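You operate a simulated robot arm through the tools that you are given. There is no shell and no other tool.

You run a simulated robot arm. Do the job below in one go: nothing can be reset, and whatever is moved stays where it is left.

## Task
Gauge the bore of the tube marked JOB 2 and fit the ring of that size.
Fine: put the bore gauge back where it stood; leave the other tube and rings.

The check looks at the end state, three seconds after you hand in, the way a careful person would. Anything else that was tipped, shoved, dropped, spilled or broken makes it a failure.

## Robot
A 6-joint arm with a two-finger gripper on a trunk, on a base that moves. Base frame: it is fixed to the floor where the robot stands at the start and does not move with it; the origin is under the middle of the robot, x ahead of it, y to its left, z up; the surface under the hand at the start is at about z = 860. Units: mm, degrees, N and s.
With the tool pointing down near the work surface it reaches from about 280 to 720 mm from the robot's upright axis, wherever it stands. Its first joint turns from -166.0 to 166.0 degrees. Places, roughly: mouth of the near labelled tube [800, -300, 1000]; rim of the near labelled tube [800, -300, 1000]. Payload 1.57 kg.
The tool frame sits at the grasp point between the pads (the TCP): z along the fingers, y along the line on which they close. The tips reach 21 mm beyond it. The gripper opens to 70 mm; its body begins 50 mm behind the TCP.
Orientation is that of the tool frame in the base frame, as a unit quaternion [w, x, y, z]. With the fingers straight down and closing along the base's y, the tool's x points along the base's -x, its y along +y and its z along -z.

## Interface
- The arm moves only by the tool step_arm. Its argument "steps" is a list of rows, each a list of 6 numbers: the shift along the tool's x, y, z in mm, then the turn, a rotation vector about the tool's x, y, z in degrees. In form: [[x, y, z, wx, wy, wz], ...]. A call has 1 to 20 rows; each row is the pose to reach, as a shift and turn from the pose commanded when the call began, along the tool's axes at that moment. "gripper" is the finger opening in mm, from 0 to 70, set as the call begins (left out, the last holds). A row lasts 0.2 s, in which the tool goes at most 50 mm and 8.6 degrees; a call with a longer step from one row to the next is refused whole, and so is a gripper value outside its range. A pose out of reach is approached as far as the arm can. The call stops where the force on the tool passes 40 N (or 10 N more than at its start, if that is more) or the arm is blocked; 0.2 s more then pass. Each finger travels about 155.5 mm/s and halts on what it meets, pressing with about 30 N; the grip force reading is that of the motor and also rises with nothing between the fingers. The clock runs only during rows and for 0.2 s after the last one: add rows that repeat a pose to give the fingers time. It gives the time, the measured TCP pose, the force on the tool (base axes), the opening and the grip force at its end, in the units of the frame above (readings bear some noise), with the torque about the TCP (base axes, N m) and any sound that the robot's microphone picked up, and new pictures: "pictures" is both (left out), scene, wrist or none.
- Cameras (640 x 400 px; columns grow to the right, rows downward): "scene" is now at [25.4, 164.7, 1496.9]; the picture's right is [0.11, -0.99, 0.00], its down [-0.62, -0.07, -0.78] and it looks along [0.78, 0.09, -0.62] (base axes); focal length 290 px, centre (320, 200). "wrist" rides on the gripper at [79, 4, -81] in the tool frame; the picture's right is [-0.05, 1.00, 0.00], its down [-0.67, -0.04, -0.74] and it looks along [-0.74, -0.04, 0.67] (tool axes); focal length 256 px, centre (320, 200). There is no depth. A picture from a camera that has moved, and an enlarged one, comes with that camera's place and axes in the base frame and with its lens.
- drive_base(legs): drives the robot by 1 to 6 legs, each [ahead, left, turn to the left] in mm, mm and degrees, along the robot's own axes; the way and the turn of a leg run together, so that a leg with both is an arc; at most 1500 mm and 180 degrees a leg. The arm and the cameras ride along, it lands a little off, and it stops where it bumps. It gives what a move gives, and a new picture of the scene camera.
- turn_head(pan, tilt): turns the head with the scene camera to pan (to the left, within 155 degrees either way) and tilt (down, from -29 to 69), counted from straight ahead of the robot. It gives what a move gives, and a new picture of the scene camera.
- zoom(camera, box): a new picture of the part [left, top, right, bottom] of that camera's present view, enlarged. The clock stands still meanwhile.
- close_job(): hands the job in; it is judged then, once.

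Places have to be worked out from the pictures, the camera data and where the tool is seen. Open the gripper and draw the arm clear of the work before you hand the job in, unless the task says otherwise.

The tools are called after "Call:" as name(argument=value, ...) on one line, values as JSON. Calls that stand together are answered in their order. step_arm: Moves the arm, as the interface text tells. Its arguments: {"type":"object","properties":{"steps":{"type":"array","items":{"type":"array","items":{"type":"number"}}},"gripper":{"type":"number"},"pictures":{"type":"string","enum":["both","scene","wrist","none"]}},"required":["steps"]} The other tools are called the same way: drive_base (legs) drives the base; turn_head (pan, tilt) turns the head that bears the scene camera; zoom (camera, box) takes an enlarged picture of a part of a camera's view; close_job () hands the job in.

At the start:

```text
clock: 0.0
eef_pos: [402.0, -28.5, 1311.2]
orientation: [0.002, 0.001, 1.0, 0.001]
ft_force: [0.0, 0.4, -0.4]
torque: [0.03, 0.03, 0.01]
grip_width: 70.0
grasp_force: 0.0
robot x, y, heading: [-1.9, -2.7, 0.2]
head pan, tilt (commanded): [6.5, 38.4]
```

scene: 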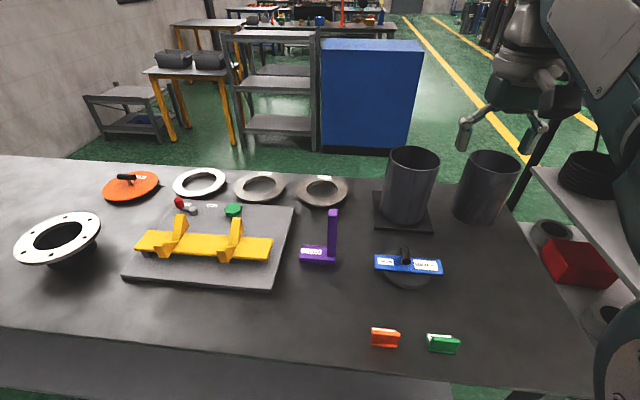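
wrist: 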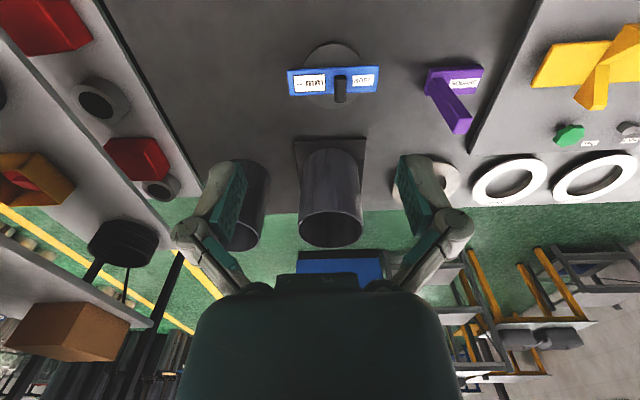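

The scene shows a bench with two tubes, several rings, a yellow fixture, and small coloured gauges. I'll zoom in on parts of the view to identify labels.

Call:
zoom(camera="scene", box=[360, 130, 540, 300])

Call:
zoom(camera="scene", box=[90, 150, 360, 300])

Call:
zoom(camera="scene", box=[350, 230, 480, 370])

Call:
zoom(camera="wrist", box=[260, 20, 520, 180])

Call:
zoom(camera="wrist", box=[180, 120, 480, 280])

```text
2.35 times, centred on (450, 215) of scene
camera zoom: at [25.4, 164.7, 1496.9], right [0.11, -0.99, 0.0], down [-0.62, -0.07, -0.78], along [0.78, 0.09, -0.62], focal length 682 px, centre (14, 165)
```

zoom: 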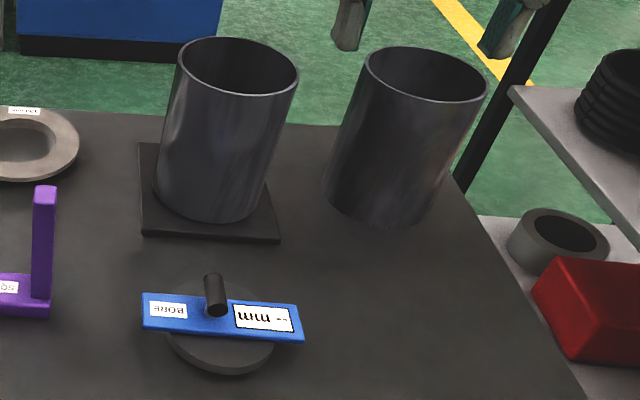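

```text
2.37 times, centred on (225, 225) of scene
camera zoom: at [25.4, 164.7, 1496.9], right [0.11, -0.99, 0.0], down [-0.62, -0.07, -0.78], along [0.78, 0.09, -0.62], focal length 687 px, centre (545, 141)
```

zoom: 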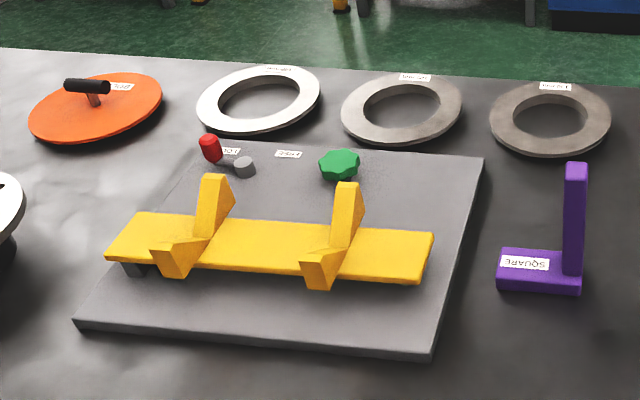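

```text
2.86 times, centred on (415, 300) of scene
camera zoom: at [25.4, 164.7, 1496.9], right [0.11, -0.99, 0.0], down [-0.62, -0.07, -0.78], along [0.78, 0.09, -0.62], focal length 828 px, centre (49, -86)
```

zoom: 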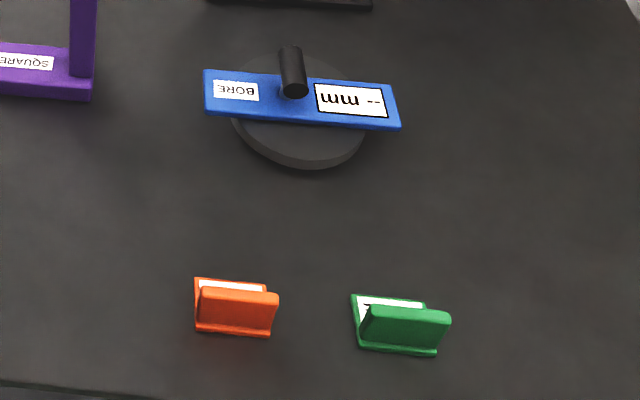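

```text
2.46 times, centred on (390, 100) of wrist
camera zoom: at [320.7, -22.4, 1392.5], right [0.05, 1.0, 0.0], down [0.67, -0.04, 0.75], along [0.74, -0.04, -0.67], focal length 630 px, centre (148, 446)
```

zoom: 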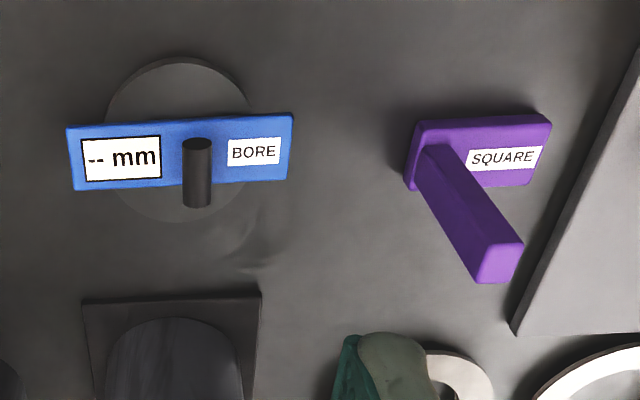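

```text
2.13 times, centred on (330, 200) of wrist
camera zoom: at [320.7, -22.4, 1392.5], right [0.05, 1.0, 0.0], down [0.67, -0.04, 0.75], along [0.74, -0.04, -0.67], focal length 546 px, centre (299, 200)
```

zoom: 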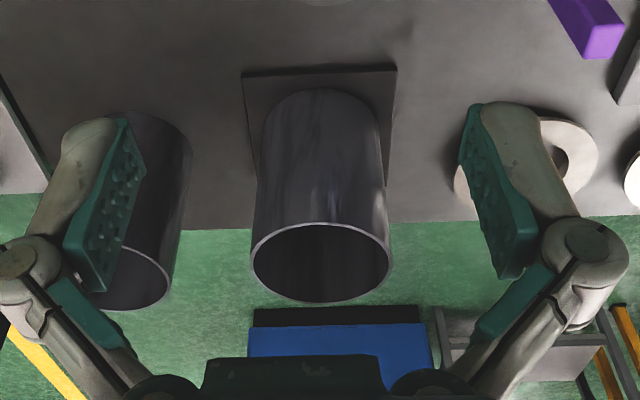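

The tubes' labels aren't visible from here (texts on the bench face the far side, +x). I'll look around with the head to see the shelf on the right and the rest of the bench.

Call:
turn_head(pan=-50, tilt=38)

Call:
turn_head(pan=50, tilt=38)

Call:
turn_head(pan=0, tilt=55)

```text
clock: 1.3
eef_pos: [401.4, -28.7, 1310.3]
orientation: [0.001, 0.001, 1.0, 0.001]
ft_force: [0.0, 0.4, 0.2]
torque: [0.0, 0.0, 0.01]
grip_width: 69.8
grasp_force: 0.1
robot x, y, heading: [0.6, 1.4, -0.2]
head pan, tilt (commanded): [-50.0, 38.0]
camera scene: at [-4.5, 88.8, 1497.6], right [-0.77, -0.64, 0.0], down [-0.4, 0.47, -0.79], along [0.51, -0.6, -0.62], focal length 290 px, centre (320, 200)
```

scene: 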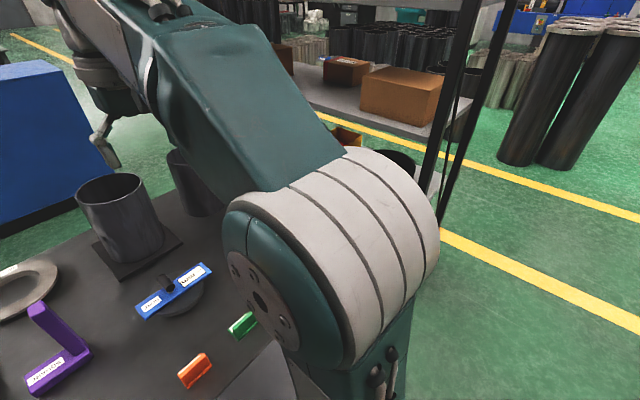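

```text
clock: 3.0
eef_pos: [401.7, -27.8, 1309.9]
orientation: [0.001, 0.0, 1.0, 0.001]
ft_force: [1.1, 0.4, 0.3]
torque: [0.0, 0.0, -0.01]
grip_width: 69.9
grasp_force: 0.0
robot x, y, heading: [-0.4, -0.6, 0.0]
head pan, tilt (commanded): [50.0, 38.0]
camera scene: at [-4.5, 221.1, 1497.5], right [0.77, -0.64, 0.0], down [-0.4, -0.47, -0.79], along [0.51, 0.6, -0.62], focal length 290 px, centre (320, 200)
```

scene: 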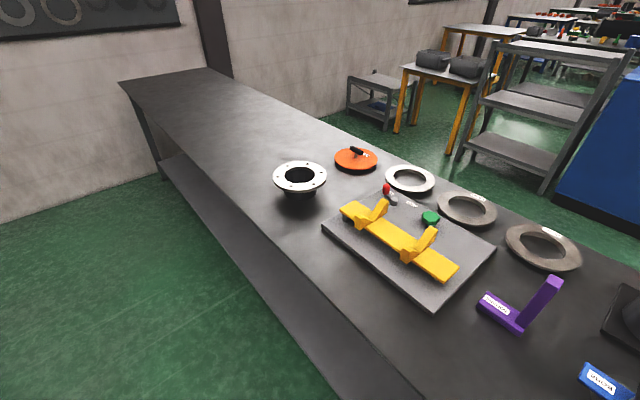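

```text
clock: 4.2
eef_pos: [400.8, -28.2, 1309.8]
orientation: [0.001, 0.0, 1.0, 0.002]
ft_force: [-0.1, 0.9, -0.4]
torque: [0.01, 0.0, -0.05]
grip_width: 69.8
grasp_force: 0.0
robot x, y, heading: [-1.1, 1.3, 0.1]
head pan, tilt (commanded): [0.0, 55.0]
camera scene: at [12.1, 155.0, 1473.9], right [0.0, -1.0, 0.0], down [-0.82, 0.0, -0.57], along [0.57, 0.0, -0.82], focal length 290 px, centre (320, 200)
```

scene: 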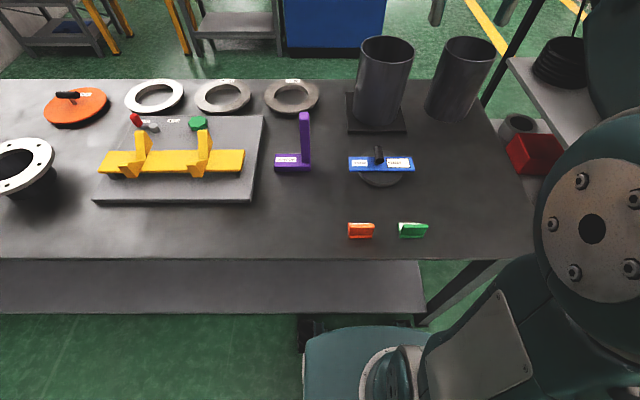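

Both tubes show no label on this side, so the labels must face away (+x) like the other text. I'll survey the surroundings further (right end of the bench, the floor around the base) to plan driving.

Call:
turn_head(pan=0, tilt=69)

Call:
turn_head(pan=-90, tilt=35)

Call:
turn_head(pan=-25, tilt=15)

Call:
turn_head(pan=10, tilt=10)

Call:
turn_head(pan=-140, tilt=30)

```text
clock: 5.0
eef_pos: [401.3, -27.7, 1309.4]
orientation: [0.0, 0.0, 1.0, 0.001]
ft_force: [0.0, 0.8, -0.3]
torque: [0.01, 0.0, 0.0]
grip_width: 70.0
grasp_force: 0.1
robot x, y, heading: [-0.3, 1.0, 0.1]
head pan, tilt (commanded): [0.0, 68.8]
camera scene: at [-4.1, 154.9, 1458.5], right [0.0, -1.0, 0.0], down [-0.93, 0.0, -0.36], along [0.36, 0.0, -0.93], focal length 290 px, centre (320, 200)
```

scene: 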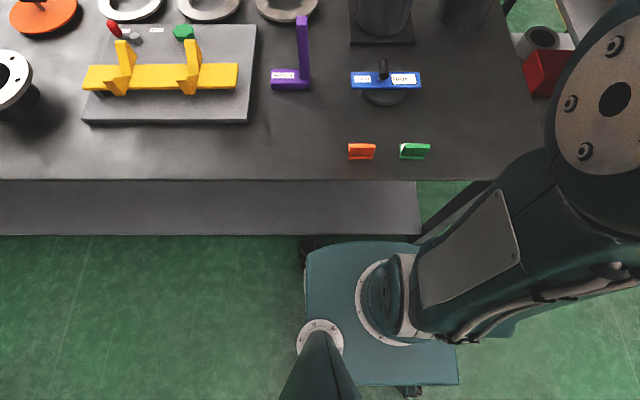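

```text
clock: 6.6
eef_pos: [400.2, -28.8, 1309.0]
orientation: [0.001, -0.001, 1.0, 0.001]
ft_force: [-0.9, 0.1, 0.6]
torque: [-0.01, 0.0, 0.01]
grip_width: 70.0
grasp_force: 0.0
robot x, y, heading: [1.5, 3.2, -0.1]
head pan, tilt (commanded): [-90.0, 35.0]
camera scene: at [-60.0, 66.9, 1502.2], right [-1.0, 0.0, 0.0], down [0.0, 0.57, -0.82], along [0.0, -0.82, -0.57], focal length 290 px, centre (320, 200)
```

scene: 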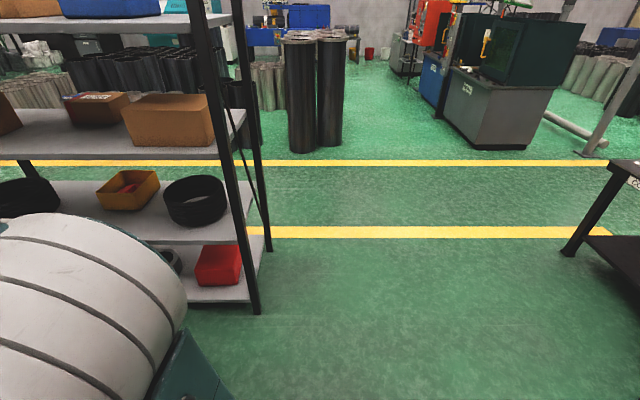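

```text
clock: 8.0
eef_pos: [400.9, -28.7, 1310.0]
orientation: [0.0, 0.0, 1.0, 0.001]
ft_force: [0.1, 0.1, 0.5]
torque: [-0.01, 0.01, 0.01]
grip_width: 70.1
grasp_force: 0.1
robot x, y, heading: [0.4, 0.4, 0.0]
head pan, tilt (commanded): [-25.0, 15.0]
camera scene: at [24.6, 115.5, 1534.1], right [-0.42, -0.91, 0.0], down [-0.24, 0.11, -0.97], along [0.87, -0.41, -0.26], focal length 290 px, centre (320, 200)
```

scene: 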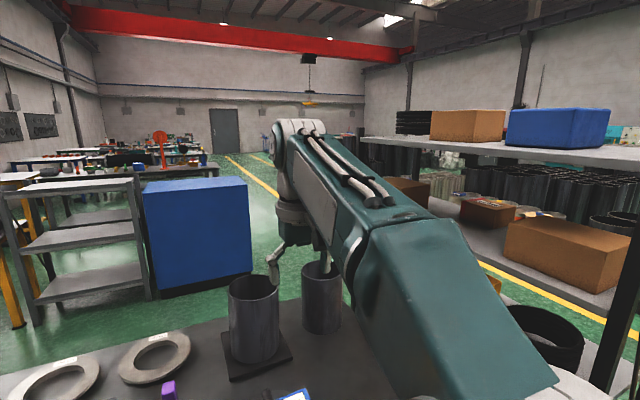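

```text
clock: 9.0
eef_pos: [400.8, -27.8, 1310.2]
orientation: [0.001, 0.0, 1.0, 0.001]
ft_force: [0.4, -0.5, 0.2]
torque: [-0.02, -0.01, 0.02]
grip_width: 70.1
grasp_force: 0.0
robot x, y, heading: [0.6, -0.0, -0.2]
head pan, tilt (commanded): [10.0, 10.0]
camera scene: at [31.5, 171.1, 1542.2], right [0.17, -0.98, 0.0], down [-0.17, -0.03, -0.98], along [0.97, 0.17, -0.17], focal length 290 px, centre (320, 200)
```

scene: 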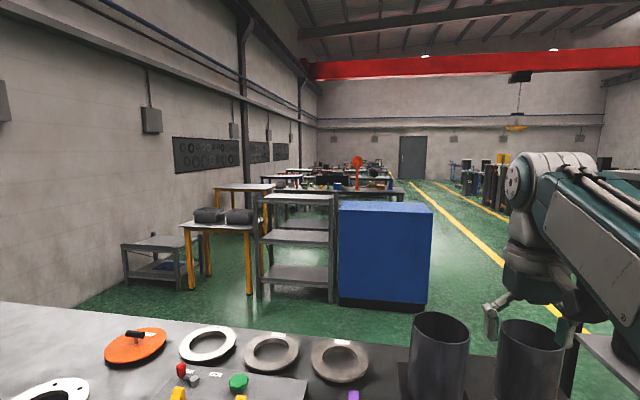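

```text
clock: 11.3
eef_pos: [401.6, -28.6, 1310.7]
orientation: [0.001, 0.0, 1.0, 0.0]
ft_force: [1.0, 0.1, -0.7]
torque: [0.0, 0.01, 0.0]
grip_width: 70.1
grasp_force: 0.1
robot x, y, heading: [-1.8, 1.0, -0.2]
head pan, tilt (commanded): [-140.0, 30.0]
camera scene: at [-129.4, 96.8, 1510.1], right [-0.64, 0.77, 0.0], down [0.38, 0.32, -0.87], along [-0.66, -0.56, -0.5], focal length 290 px, centre (320, 200)
```

scene: 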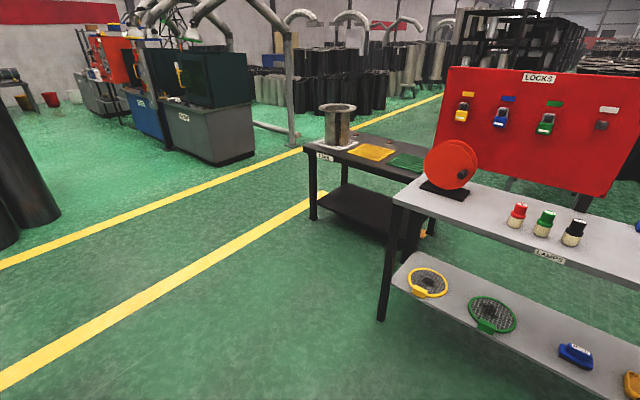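

There are other benches behind the robot too, one with a flanged tube. Let me zoom on that and look further around.

Call:
zoom(camera="scene", box=[290, 80, 480, 220])

Call:
turn_head(pan=155, tilt=30)

Call:
turn_head(pan=100, tilt=30)

```text
2.86 times, centred on (385, 150) of scene
camera zoom: at [-129.4, 96.8, 1510.1], right [-0.64, 0.77, 0.0], down [0.38, 0.32, -0.87], along [-0.66, -0.56, -0.5], focal length 828 px, centre (134, 343)
```

zoom: 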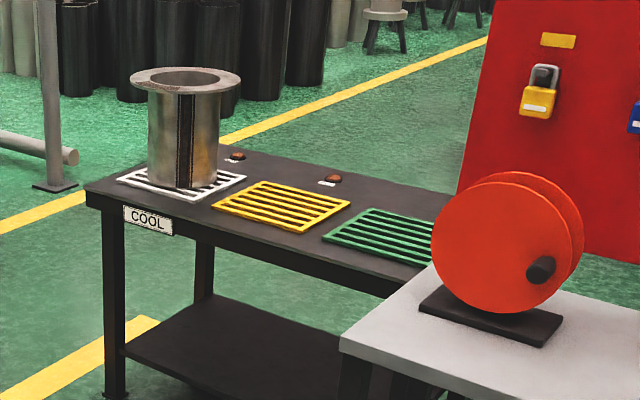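

```text
clock: 15.4
eef_pos: [400.7, -28.2, 1310.1]
orientation: [0.0, 0.001, 1.0, 0.001]
ft_force: [0.1, 0.0, -0.1]
torque: [0.01, 0.03, 0.0]
grip_width: 70.1
grasp_force: 0.1
robot x, y, heading: [1.9, -0.1, -0.3]
head pan, tilt (commanded): [154.7, 30.0]
camera scene: at [-141.9, 193.7, 1510.0], right [0.43, 0.9, 0.0], down [0.45, -0.21, -0.87], along [-0.78, 0.37, -0.5], focal length 290 px, centre (320, 200)
```

scene: 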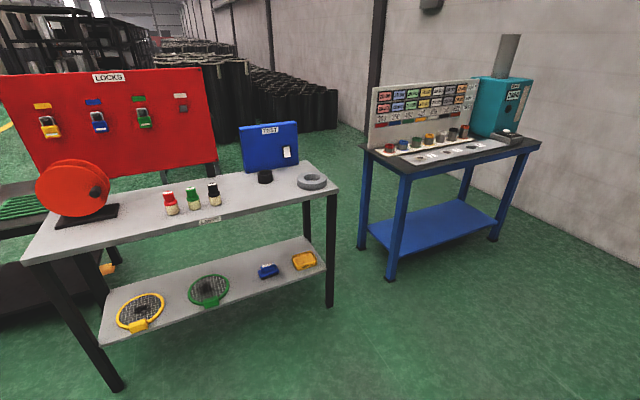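

```text
clock: 16.6
eef_pos: [401.7, -28.1, 1310.8]
orientation: [0.001, 0.0, 1.0, 0.001]
ft_force: [-0.1, -0.3, 0.0]
torque: [0.01, 0.02, 0.0]
grip_width: 70.2
grasp_force: 0.0
robot x, y, heading: [-0.2, -1.6, -0.0]
head pan, tilt (commanded): [100.0, 30.0]
camera scene: at [-75.9, 244.1, 1509.9], right [0.98, 0.17, 0.0], down [0.09, -0.49, -0.87], along [-0.15, 0.85, -0.5], focal length 290 px, centre (320, 200)
```

scene: 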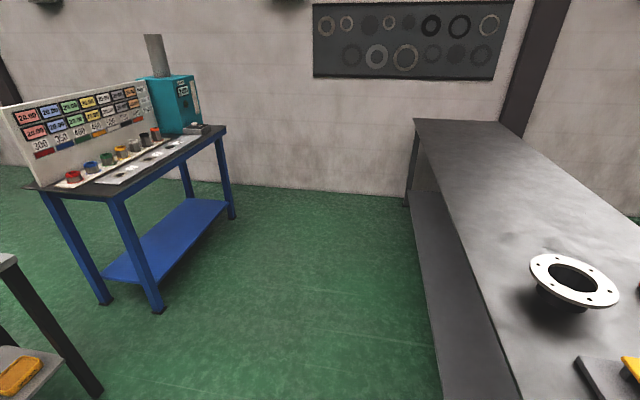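

The bench text faces the far side and the rings lie near the far edge (x≈870), so I'll probably work from the far side. First I measure the gap between the bench's right end and the shelf.

Call:
turn_head(pan=-75, tilt=50)

Call:
turn_head(pan=-110, tilt=55)

Call:
turn_head(pan=-15, tilt=30)

```text
clock: 19.2
eef_pos: [400.0, -26.9, 1309.5]
orientation: [0.001, 0.001, 1.0, 0.001]
ft_force: [-0.8, 0.7, -0.1]
torque: [-0.02, -0.03, 0.02]
grip_width: 69.8
grasp_force: 0.1
robot x, y, heading: [-2.1, -4.2, -0.0]
head pan, tilt (commanded): [-75.0, 50.0]
camera scene: at [-40.1, 80.5, 1480.5], right [-0.97, -0.26, 0.0], down [-0.2, 0.74, -0.64], along [0.17, -0.62, -0.77], focal length 290 px, centre (320, 200)
```

scene: 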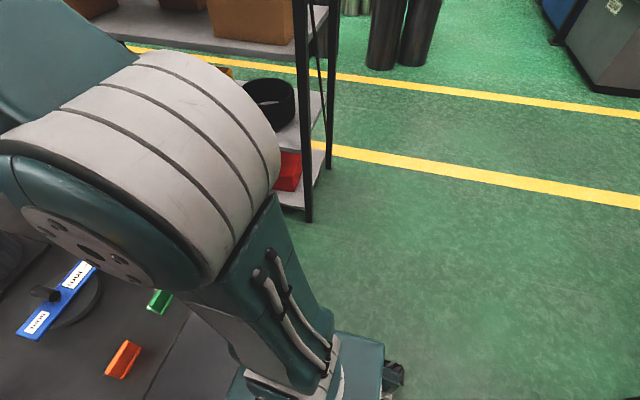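

```text
clock: 20.2
eef_pos: [401.1, -27.6, 1310.1]
orientation: [0.001, 0.0, 1.0, 0.001]
ft_force: [0.4, 0.3, -0.7]
torque: [0.02, 0.01, -0.01]
grip_width: 70.0
grasp_force: 0.1
robot x, y, heading: [1.9, 0.6, -0.1]
head pan, tilt (commanded): [-110.0, 55.0]
camera scene: at [-84.7, 87.1, 1474.0], right [-0.94, 0.34, 0.0], down [0.28, 0.77, -0.57], along [-0.2, -0.54, -0.82], focal length 290 px, centre (320, 200)
```

scene: 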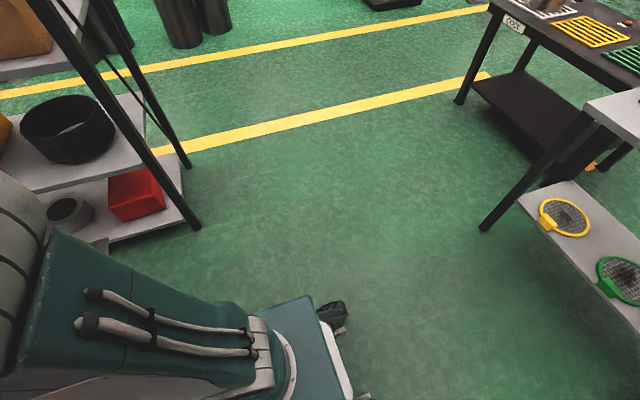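

```text
clock: 22.0
eef_pos: [402.0, -28.6, 1309.5]
orientation: [0.0, 0.0, 1.0, 0.001]
ft_force: [-0.5, 0.0, 0.4]
torque: [0.03, -0.02, 0.02]
grip_width: 70.0
grasp_force: 0.1
robot x, y, heading: [-2.0, 3.0, 0.0]
head pan, tilt (commanded): [-15.0, 30.0]
camera scene: at [27.3, 131.5, 1509.9], right [-0.26, -0.97, 0.0], down [-0.48, 0.13, -0.87], along [0.84, -0.22, -0.5], focal length 290 px, centre (320, 200)
```

scene: 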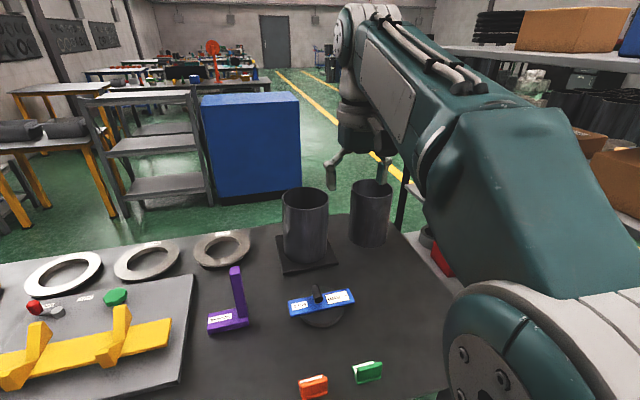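

The shelf posts are at about (300, −942) and the bench's right end is near y≈−400, so there's a gap of about 550 mm, enough for the base (about 420 wide). I'll back off a little and drive right to line up with the gap, then check.

Call:
drive_base(legs=[[-100, 0, 0], [0, -660, 0]])

Call:
turn_head(pan=15, tilt=50)

Call:
turn_head(pan=-15, tilt=50)

```text
clock: 26.3
eef_pos: [301.6, -662.5, 1309.4]
orientation: [0.001, 0.001, 1.0, 0.0]
ft_force: [-0.8, -0.3, 0.9]
torque: [-0.03, 0.02, 0.03]
grip_width: 70.1
grasp_force: 0.1
robot x, y, heading: [-100.7, -637.8, -0.2]
head pan, tilt (commanded): [-15.0, 30.0]
camera scene: at [-72.9, -501.2, 1509.7], right [-0.26, -0.97, 0.0], down [-0.48, 0.13, -0.87], along [0.84, -0.23, -0.5], focal length 290 px, centre (320, 200)
```

scene: 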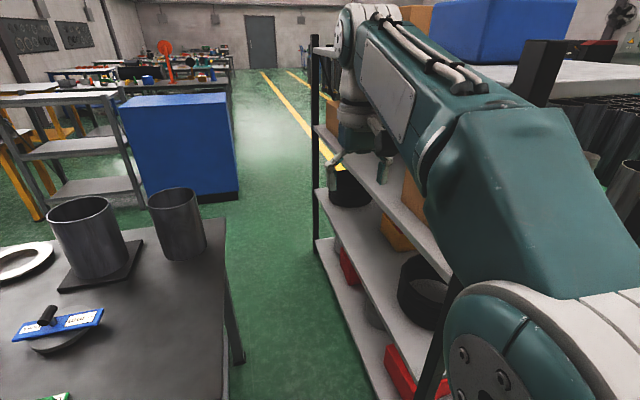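

```text
clock: 27.2
eef_pos: [300.3, -665.2, 1310.8]
orientation: [0.0, 0.0, 1.0, 0.001]
ft_force: [-0.1, 0.0, -0.6]
torque: [-0.01, 0.02, -0.03]
grip_width: 70.3
grasp_force: 0.1
robot x, y, heading: [-98.4, -636.6, -0.2]
head pan, tilt (commanded): [15.0, 50.0]
camera scene: at [-85.8, -461.2, 1480.4], right [0.26, -0.97, 0.0], down [-0.74, -0.2, -0.64], along [0.62, 0.16, -0.77], focal length 290 px, centre (320, 200)
```

scene: 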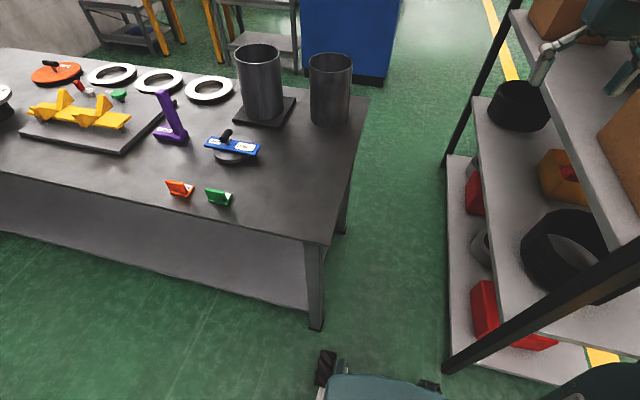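

```text
clock: 28.2
eef_pos: [300.3, -663.4, 1310.8]
orientation: [0.0, 0.0, 1.0, 0.0]
ft_force: [0.3, -0.7, -1.2]
torque: [0.01, 0.01, 0.04]
grip_width: 69.6
grasp_force: 0.1
robot x, y, heading: [-102.9, -637.4, -0.2]
head pan, tilt (commanded): [-15.0, 50.0]
camera scene: at [-85.9, -500.8, 1480.4], right [-0.26, -0.97, 0.0], down [-0.74, 0.2, -0.64], along [0.62, -0.17, -0.77], focal length 290 px, centre (320, 200)
```

scene: 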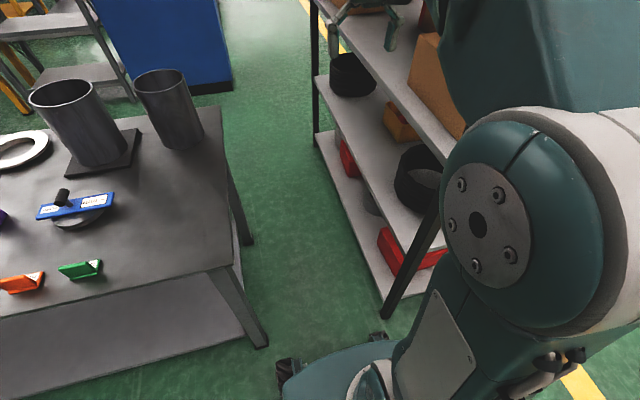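

The bench's right end is at y≈−390 and the shelf side at y≈−955. I'll centre the robot at y≈−672 and drive ahead in steps.

Call:
drive_base(legs=[[0, -35, 0], [500, 0, 0]])

```text
clock: 31.6
eef_pos: [809.0, -679.0, 1309.8]
orientation: [0.001, -0.009, 1.0, 0.001]
ft_force: [0.0, 0.8, 0.3]
torque: [-0.01, 0.02, -0.01]
grip_width: 70.0
grasp_force: 0.0
robot x, y, heading: [408.8, -656.2, 0.9]
head pan, tilt (commanded): [-15.0, 50.0]
camera scene: at [419.5, -493.6, 1477.8], right [-0.24, -0.97, 0.02], down [-0.74, 0.17, -0.65], along [0.62, -0.17, -0.76], focal length 290 px, centre (320, 200)
```

scene: 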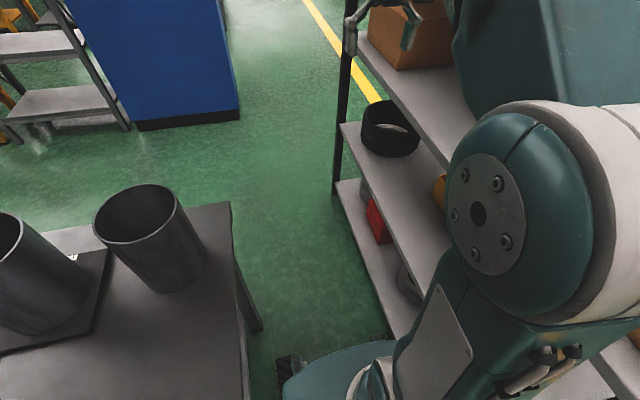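

The arm reports a slight tilt (about 1°) and heading 0.9°. I'll look down at both sides to check for contact before going on.

Call:
turn_head(pan=40, tilt=69)

Call:
turn_head(pan=-60, tilt=69)

Call:
turn_head(pan=-120, tilt=60)

Call:
turn_head(pan=120, tilt=60)

```text
clock: 32.8
eef_pos: [810.9, -700.8, 1308.9]
orientation: [0.002, -0.01, 1.0, 0.01]
ft_force: [0.4, -0.1, -0.5]
torque: [-0.01, 0.02, 0.01]
grip_width: 69.9
grasp_force: 0.0
robot x, y, heading: [407.6, -658.7, 0.9]
head pan, tilt (commanded): [40.0, 68.8]
camera scene: at [388.0, -458.0, 1457.4], right [0.66, -0.76, 0.0], down [-0.7, -0.61, -0.36], along [0.27, 0.23, -0.93], focal length 290 px, centre (320, 200)
```

scene: 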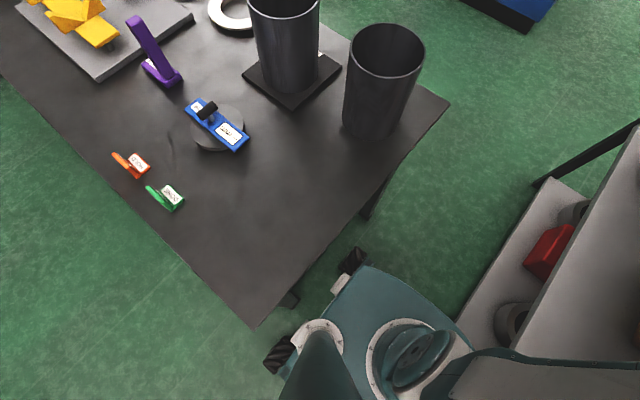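

```text
clock: 34.6
eef_pos: [808.8, -701.6, 1309.4]
orientation: [0.002, -0.009, 1.0, 0.011]
ft_force: [0.8, -0.1, -0.6]
torque: [-0.01, 0.03, -0.02]
grip_width: 70.1
grasp_force: 0.0
robot x, y, heading: [408.7, -657.7, 0.8]
head pan, tilt (commanded): [-60.0, 68.8]
camera scene: at [373.9, -538.3, 1457.6], right [-0.86, -0.51, 0.01], down [-0.48, 0.8, -0.37], along [0.19, -0.32, -0.93], focal length 290 px, centre (320, 200)
```

scene: 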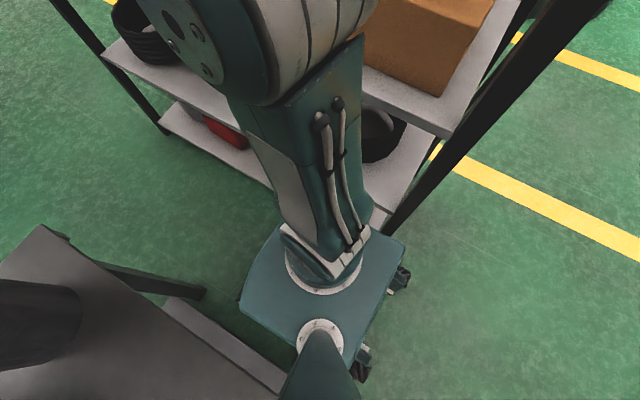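

```text
clock: 35.9
eef_pos: [809.4, -702.5, 1309.8]
orientation: [0.002, -0.008, 1.0, 0.01]
ft_force: [-0.1, -0.6, -0.2]
torque: [0.02, -0.03, 0.0]
grip_width: 69.8
grasp_force: 0.1
robot x, y, heading: [409.7, -657.0, 0.7]
head pan, tilt (commanded): [-120.0, 60.0]
camera scene: at [312.8, -548.7, 1467.1], right [-0.87, 0.48, 0.0], down [0.42, 0.75, -0.51], along [-0.24, -0.44, -0.86], focal length 290 px, centre (320, 200)
```

scene: 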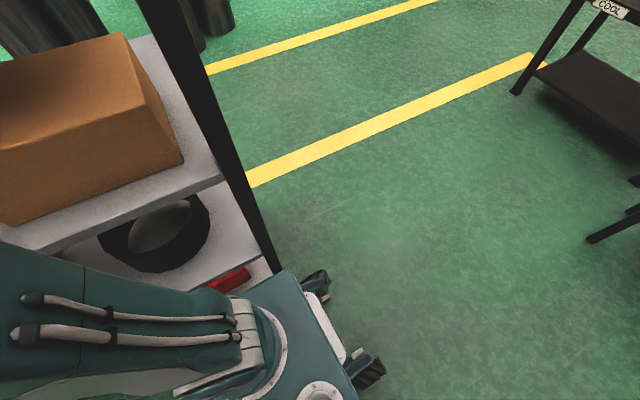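

```text
clock: 39.3
eef_pos: [809.8, -701.2, 1309.0]
orientation: [0.002, -0.008, 1.0, 0.01]
ft_force: [-0.1, 0.7, 0.0]
torque: [-0.01, 0.01, -0.03]
grip_width: 70.2
grasp_force: 0.0
robot x, y, heading: [406.9, -656.6, 1.1]
head pan, tilt (commanded): [120.0, 60.0]
camera scene: at [310.8, -433.2, 1466.1], right [0.86, 0.51, -0.01], down [0.44, -0.75, -0.49], along [-0.26, 0.42, -0.87], focal length 290 px, centre (320, 200)
```

scene: 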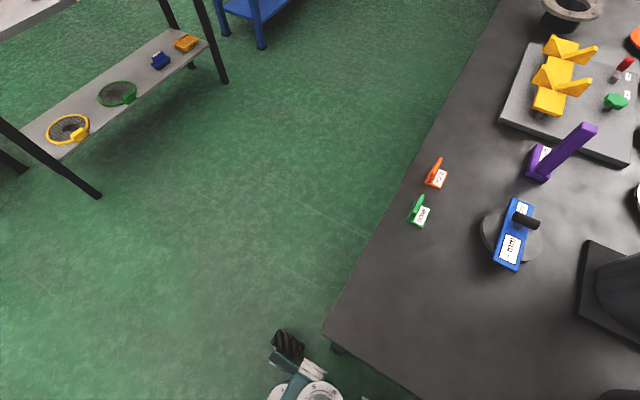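

There seems to be a slight lean of the robot. I'll take a zero-motion reading to see whether the state is static and whether anything's in contact.

Call:
turn_head(pan=-60, tilt=45)

Call:
step_arm(steps=[[0, 0, 0, 0, 0, 0], [0, 0, 0, 0, 0, 0]], pictures="both")

```text
clock: 42.0
eef_pos: [809.3, -701.8, 1309.2]
orientation: [0.0, -0.008, 1.0, 0.011]
ft_force: [0.0, 0.8, 1.1]
torque: [0.03, -0.02, 0.03]
grip_width: 70.2
grasp_force: 0.0
robot x, y, heading: [409.8, -657.4, 1.1]
head pan, tilt (commanded): [-60.0, 45.0]
camera scene: at [387.0, -560.0, 1486.6], right [-0.86, -0.51, 0.01], down [-0.36, 0.6, -0.71], along [0.36, -0.61, -0.7], focal length 290 px, centre (320, 200)
```

scene: 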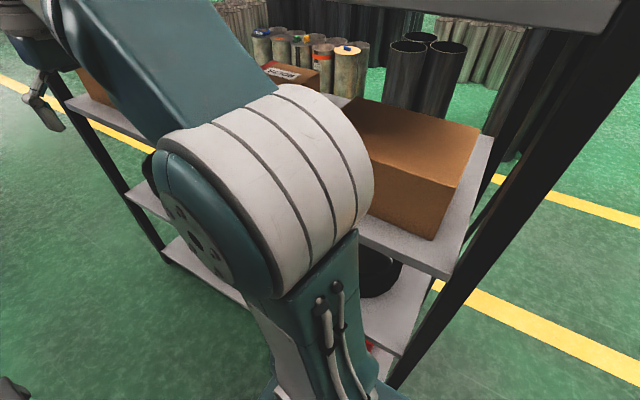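

```text
clock: 42.6
eef_pos: [808.4, -702.6, 1309.4]
orientation: [0.001, -0.009, 1.0, 0.011]
ft_force: [0.7, 0.5, 0.3]
torque: [-0.01, -0.01, 0.0]
grip_width: 70.2
grasp_force: 0.0
robot x, y, heading: [408.8, -659.4, 0.8]
head pan, tilt (commanded): [-60.0, 45.0]
camera scene: at [387.0, -560.0, 1486.6], right [-0.86, -0.51, 0.01], down [-0.36, 0.6, -0.71], along [0.36, -0.61, -0.7], focal length 290 px, centre (320, 200)
camera wrist: at [728.4, -699.3, 1392.0], right [0.04, 1.0, 0.02], down [0.66, -0.04, 0.75], along [0.75, -0.01, -0.67], focal length 256 px, centre (320, 200)
```

scene: 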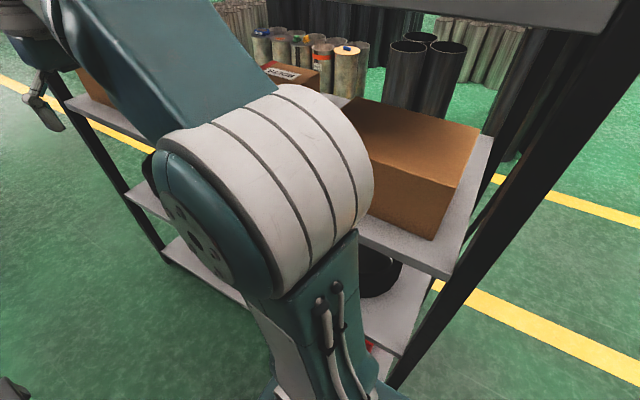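
wrist: 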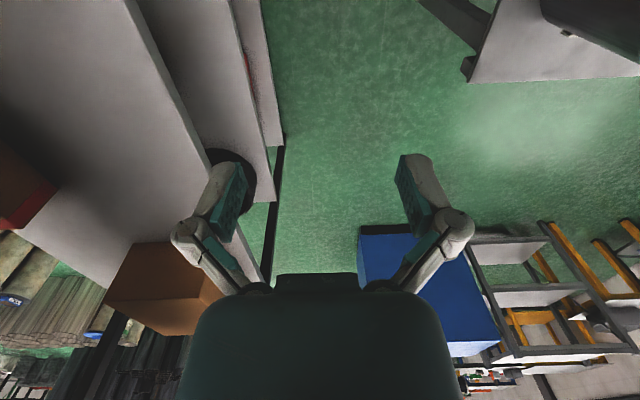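

No contact forces at the hand. I'll compare the same head view as before to check for a relative shift between head and arm.

Call:
turn_head(pan=-15, tilt=50)

Call:
turn_head(pan=15, tilt=50)

```text
clock: 43.7
eef_pos: [809.6, -702.0, 1309.5]
orientation: [0.002, -0.009, 1.0, 0.01]
ft_force: [0.0, 0.2, 0.3]
torque: [0.01, 0.02, -0.01]
grip_width: 70.1
grasp_force: 0.0
robot x, y, heading: [408.1, -653.9, 0.8]
head pan, tilt (commanded): [-15.0, 50.0]
camera scene: at [419.9, -509.0, 1479.2], right [-0.24, -0.97, 0.01], down [-0.74, 0.18, -0.64], along [0.62, -0.16, -0.77], focal length 290 px, centre (320, 200)
```

scene: 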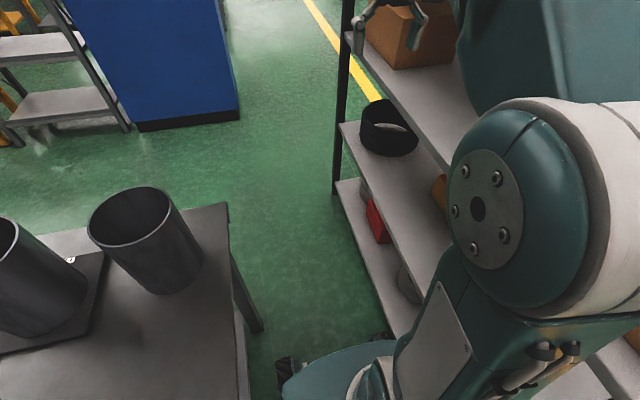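

```text
clock: 44.6
eef_pos: [809.7, -703.3, 1309.8]
orientation: [0.002, -0.009, 1.0, 0.011]
ft_force: [0.7, -0.4, 0.2]
torque: [-0.01, 0.0, -0.05]
grip_width: 70.1
grasp_force: 0.0
robot x, y, heading: [407.6, -660.9, 0.8]
head pan, tilt (commanded): [15.0, 50.0]
camera scene: at [419.2, -469.2, 1478.9], right [0.27, -0.96, 0.01], down [-0.74, -0.22, -0.64], along [0.62, 0.17, -0.77], focal length 290 px, centre (320, 200)
```

scene: 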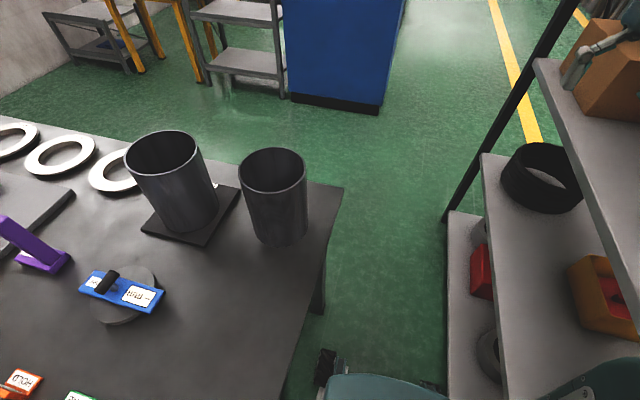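

The relative shift is small and nothing is touching anything; I'll correct the heading and lateral offset a little and continue ahead.

Call:
drive_base(legs=[[0, -12, -0.9], [450, 0, 0]])

```text
clock: 47.7
eef_pos: [1255.6, -704.0, 1309.7]
orientation: [0.002, -0.002, 1.0, 0.011]
ft_force: [-0.3, -0.7, -0.2]
torque: [0.01, -0.02, -0.01]
grip_width: 70.0
grasp_force: 0.0
robot x, y, heading: [852.8, -651.1, 0.1]
head pan, tilt (commanded): [15.0, 50.0]
camera scene: at [870.1, -442.5, 1475.9], right [0.26, -0.96, 0.02], down [-0.74, -0.22, -0.64], along [0.62, 0.15, -0.77], focal length 290 px, centre (320, 200)
```

scene: 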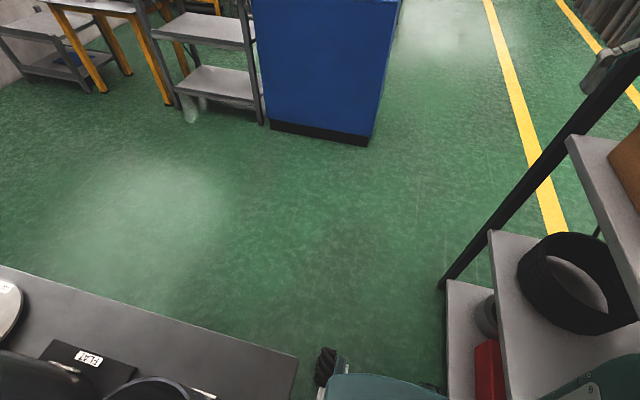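

The tube's plate is labelled "FLAT" on the far side. The gap is still fine; I drive ahead past the bench end to x≈1400.

Call:
drive_base(legs=[[550, 0, 0]])

Call:
turn_head(pan=140, tilt=40)

```text
clock: 50.9
eef_pos: [1805.9, -716.7, 1308.6]
orientation: [0.004, -0.005, 1.0, 0.022]
ft_force: [0.3, 1.2, 0.7]
torque: [0.01, 0.03, 0.01]
grip_width: 70.0
grasp_force: 0.1
robot x, y, heading: [1410.7, -636.4, 0.4]
head pan, tilt (commanded): [15.0, 50.0]
camera scene: at [1418.9, -432.5, 1477.2], right [0.26, -0.96, 0.02], down [-0.74, -0.22, -0.64], along [0.62, 0.15, -0.77], focal length 290 px, centre (320, 200)
```

scene: 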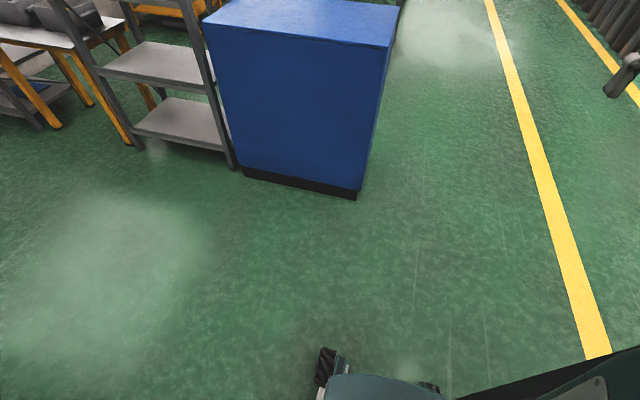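

```text
clock: 52.9
eef_pos: [1807.2, -740.2, 1306.8]
orientation: [0.004, -0.004, 0.999, 0.032]
ft_force: [-0.1, -0.2, 0.3]
torque: [0.01, 0.0, 0.0]
grip_width: 70.1
grasp_force: 0.1
robot x, y, heading: [1409.7, -635.2, 0.0]
head pan, tilt (commanded): [140.0, 40.0]
camera scene: at [1281.8, -415.9, 1493.0], right [0.64, 0.77, -0.01], down [0.49, -0.42, -0.76], along [-0.59, 0.48, -0.65], focal length 290 px, centre (320, 200)
```

scene: 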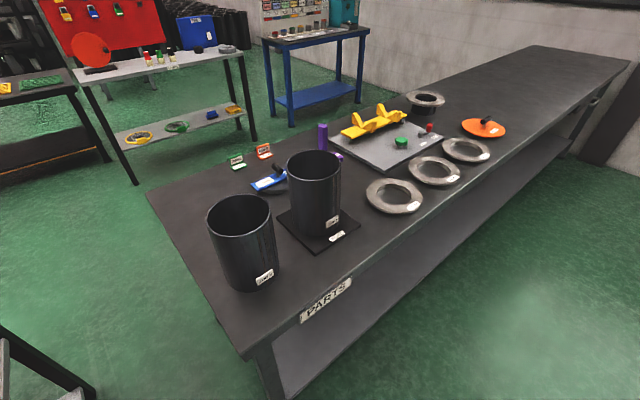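

The labels on both tubes and rings are now visible. Zooming in on them, and also taking a no-motion reading since the hand's reported pose has drifted.

Call:
zoom(camera="scene", box=[190, 140, 380, 300])

Call:
zoom(camera="scene", box=[340, 80, 520, 220])

Call:
step_arm(steps=[[0, 0, 0, 0, 0, 0], [0, 0, 0, 0, 0, 0], [0, 0, 0, 0, 0, 0]], pictures="wrist")

```text
2.50 times, centred on (285, 220) of scene
camera zoom: at [1281.8, -415.9, 1493.0], right [0.64, 0.77, -0.01], down [0.49, -0.42, -0.76], along [-0.59, 0.48, -0.65], focal length 724 px, centre (408, 150)
```

zoom: 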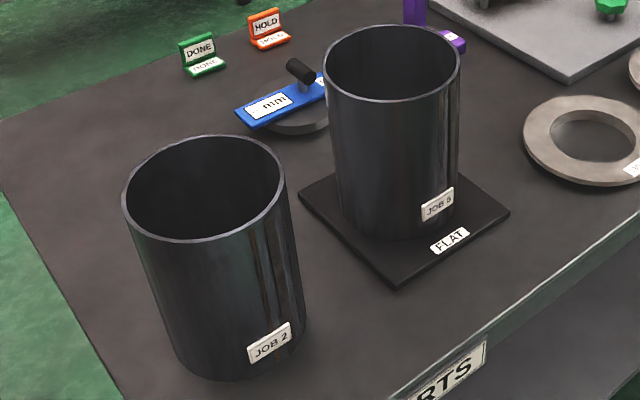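

```text
2.86 times, centred on (430, 150) of scene
camera zoom: at [1281.8, -415.9, 1493.0], right [0.64, 0.77, -0.01], down [0.49, -0.42, -0.76], along [-0.59, 0.48, -0.65], focal length 828 px, centre (6, 343)
```

zoom: 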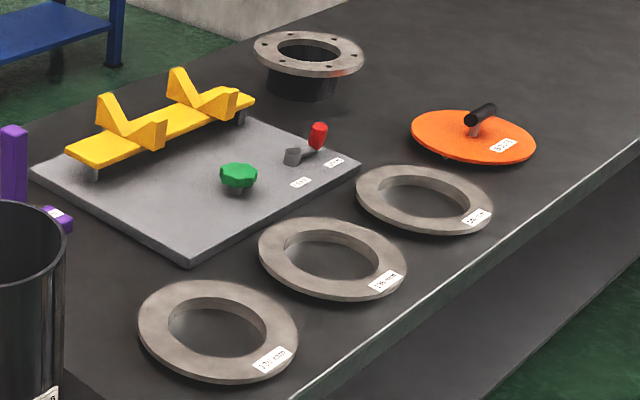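

```text
clock: 53.7
eef_pos: [1807.7, -741.8, 1307.3]
orientation: [0.004, -0.003, 0.999, 0.032]
ft_force: [0.5, 0.4, 0.1]
torque: [-0.01, -0.01, 0.0]
grip_width: 70.1
grasp_force: 0.0
robot x, y, heading: [1411.0, -636.7, 0.3]
head pan, tilt (commanded): [140.0, 40.0]
camera wrist: at [1726.6, -741.4, 1388.7], right [0.05, 1.0, 0.06], down [0.66, -0.08, 0.75], along [0.75, 0.01, -0.66], focal length 256 px, centre (320, 200)
```

wrist: 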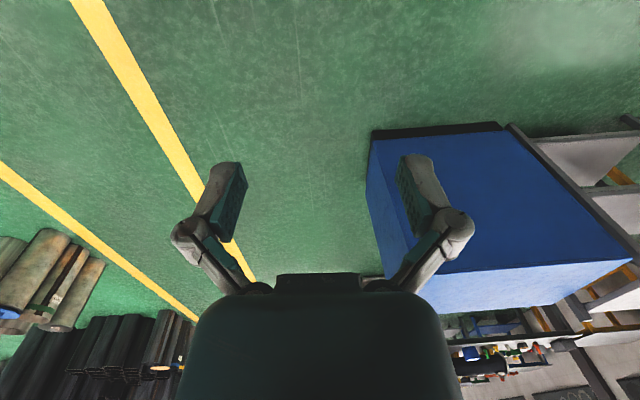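

JOB 2 is the tube at the bench corner (≈(790, −255)); the other is on the FLAT plate. I'll move left behind the bench and turn round so the robot faces it from the readable side.

Call:
drive_base(legs=[[0, 440, 0], [0, 0, 180]])

Call:
turn_head(pan=0, tilt=40)

```text
clock: 63.9
eef_pos: [995.5, -146.6, 1307.1]
orientation: [0.033, 0.998, 0.062, -0.003]
ft_force: [-0.2, 1.0, -0.1]
torque: [-0.02, 0.0, 0.0]
grip_width: 70.1
grasp_force: 0.0
robot x, y, heading: [1406.0, -206.6, -173.3]
head pan, tilt (commanded): [140.0, 40.0]
camera scene: at [1551.1, -398.5, 1494.7], right [-0.55, -0.84, 0.0], down [-0.54, 0.35, -0.77], along [0.64, -0.42, -0.64], focal length 290 px, centre (320, 200)
```

scene: 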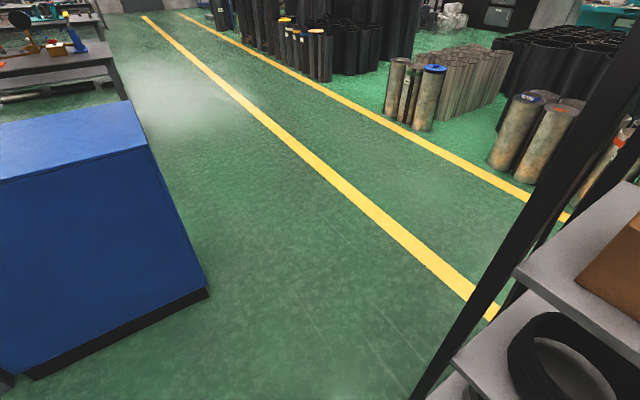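

```text
clock: 66.1
eef_pos: [995.7, -146.9, 1306.6]
orientation: [0.032, 0.998, 0.06, -0.001]
ft_force: [-0.1, 0.2, 0.1]
torque: [0.0, 0.0, 0.0]
grip_width: 70.0
grasp_force: 0.0
robot x, y, heading: [1401.8, -205.9, -173.2]
head pan, tilt (commanded): [0.0, 40.0]
camera scene: at [1395.3, -362.4, 1494.6], right [-0.12, 0.99, 0.0], down [0.64, 0.08, -0.77], along [-0.76, -0.09, -0.64], focal length 290 px, centre (320, 200)
```

scene: 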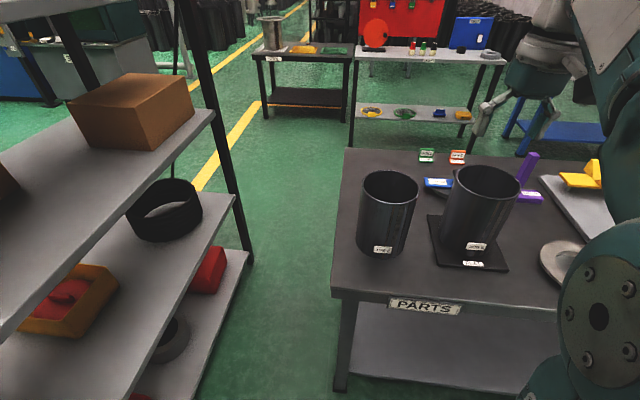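

Now the robot faces the bench from the far side. I look at the rings to read their size labels.

Call:
turn_head(pan=-40, tilt=35)

Call:
zoom(camera="wrist", box=[0, 0, 640, 400])

```text
clock: 67.2
eef_pos: [996.2, -147.2, 1306.0]
orientation: [0.033, 0.998, 0.061, -0.001]
ft_force: [-0.4, 0.5, 0.7]
torque: [0.02, -0.03, 0.02]
grip_width: 70.2
grasp_force: 0.1
robot x, y, heading: [1403.1, -206.9, -173.0]
head pan, tilt (commanded): [-40.0, 35.0]
camera scene: at [1405.9, -304.1, 1502.2], right [0.54, 0.84, 0.0], down [0.48, -0.31, -0.82], along [-0.69, 0.45, -0.57], focal length 290 px, centre (320, 200)
```

scene: 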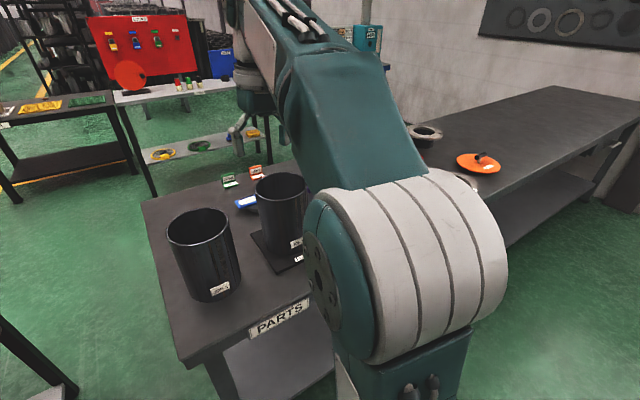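

```text
1.00 times, centred on (320, 200) of wrist (not enlarged: the box is as wide or as high as the picture)
camera zoom: at [1073.3, -134.1, 1388.5], right [0.07, -1.0, 0.06], down [-0.67, 0.0, 0.75], along [-0.74, -0.09, -0.66], focal length 256 px, centre (320, 200)
```

zoom: 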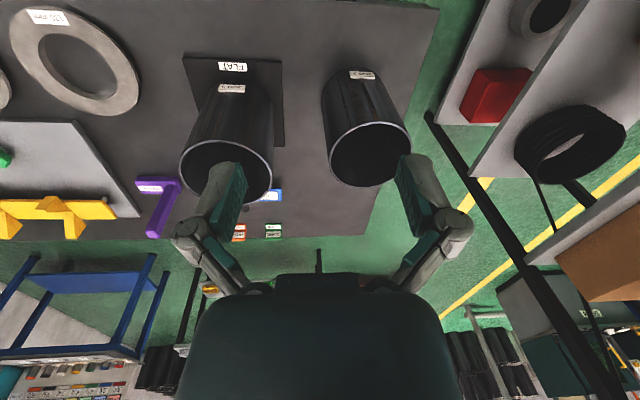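

The wrist camera has a good view of the tubes and one ring. I zoom in on the labels.

Call:
zoom(camera="wrist", box=[0, 0, 160, 130])

Call:
zoom(camera="wrist", box=[170, 40, 430, 210])

```text
3.08 times, centred on (80, 65) of wrist
camera zoom: at [1073.3, -134.1, 1388.5], right [0.07, -1.0, 0.06], down [-0.67, 0.0, 0.75], along [-0.74, -0.09, -0.66], focal length 788 px, centre (1058, 615)
```

zoom: 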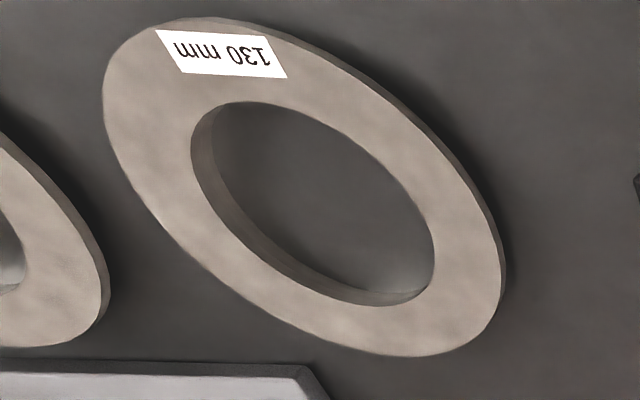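

```text
2.35 times, centred on (300, 125) of wrist
camera zoom: at [1073.3, -134.1, 1388.5], right [0.07, -1.0, 0.06], down [-0.67, 0.0, 0.75], along [-0.74, -0.09, -0.66], focal length 602 px, centre (367, 376)
```

zoom: 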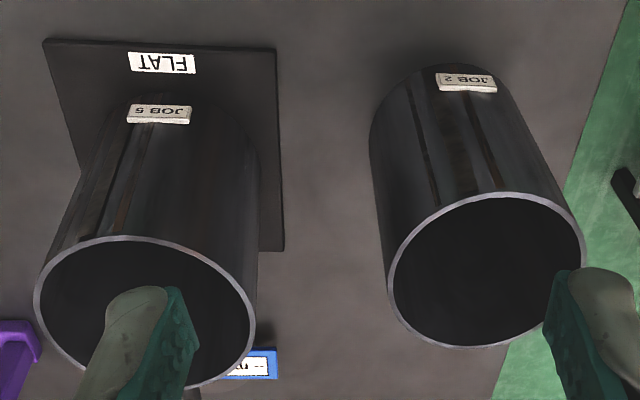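

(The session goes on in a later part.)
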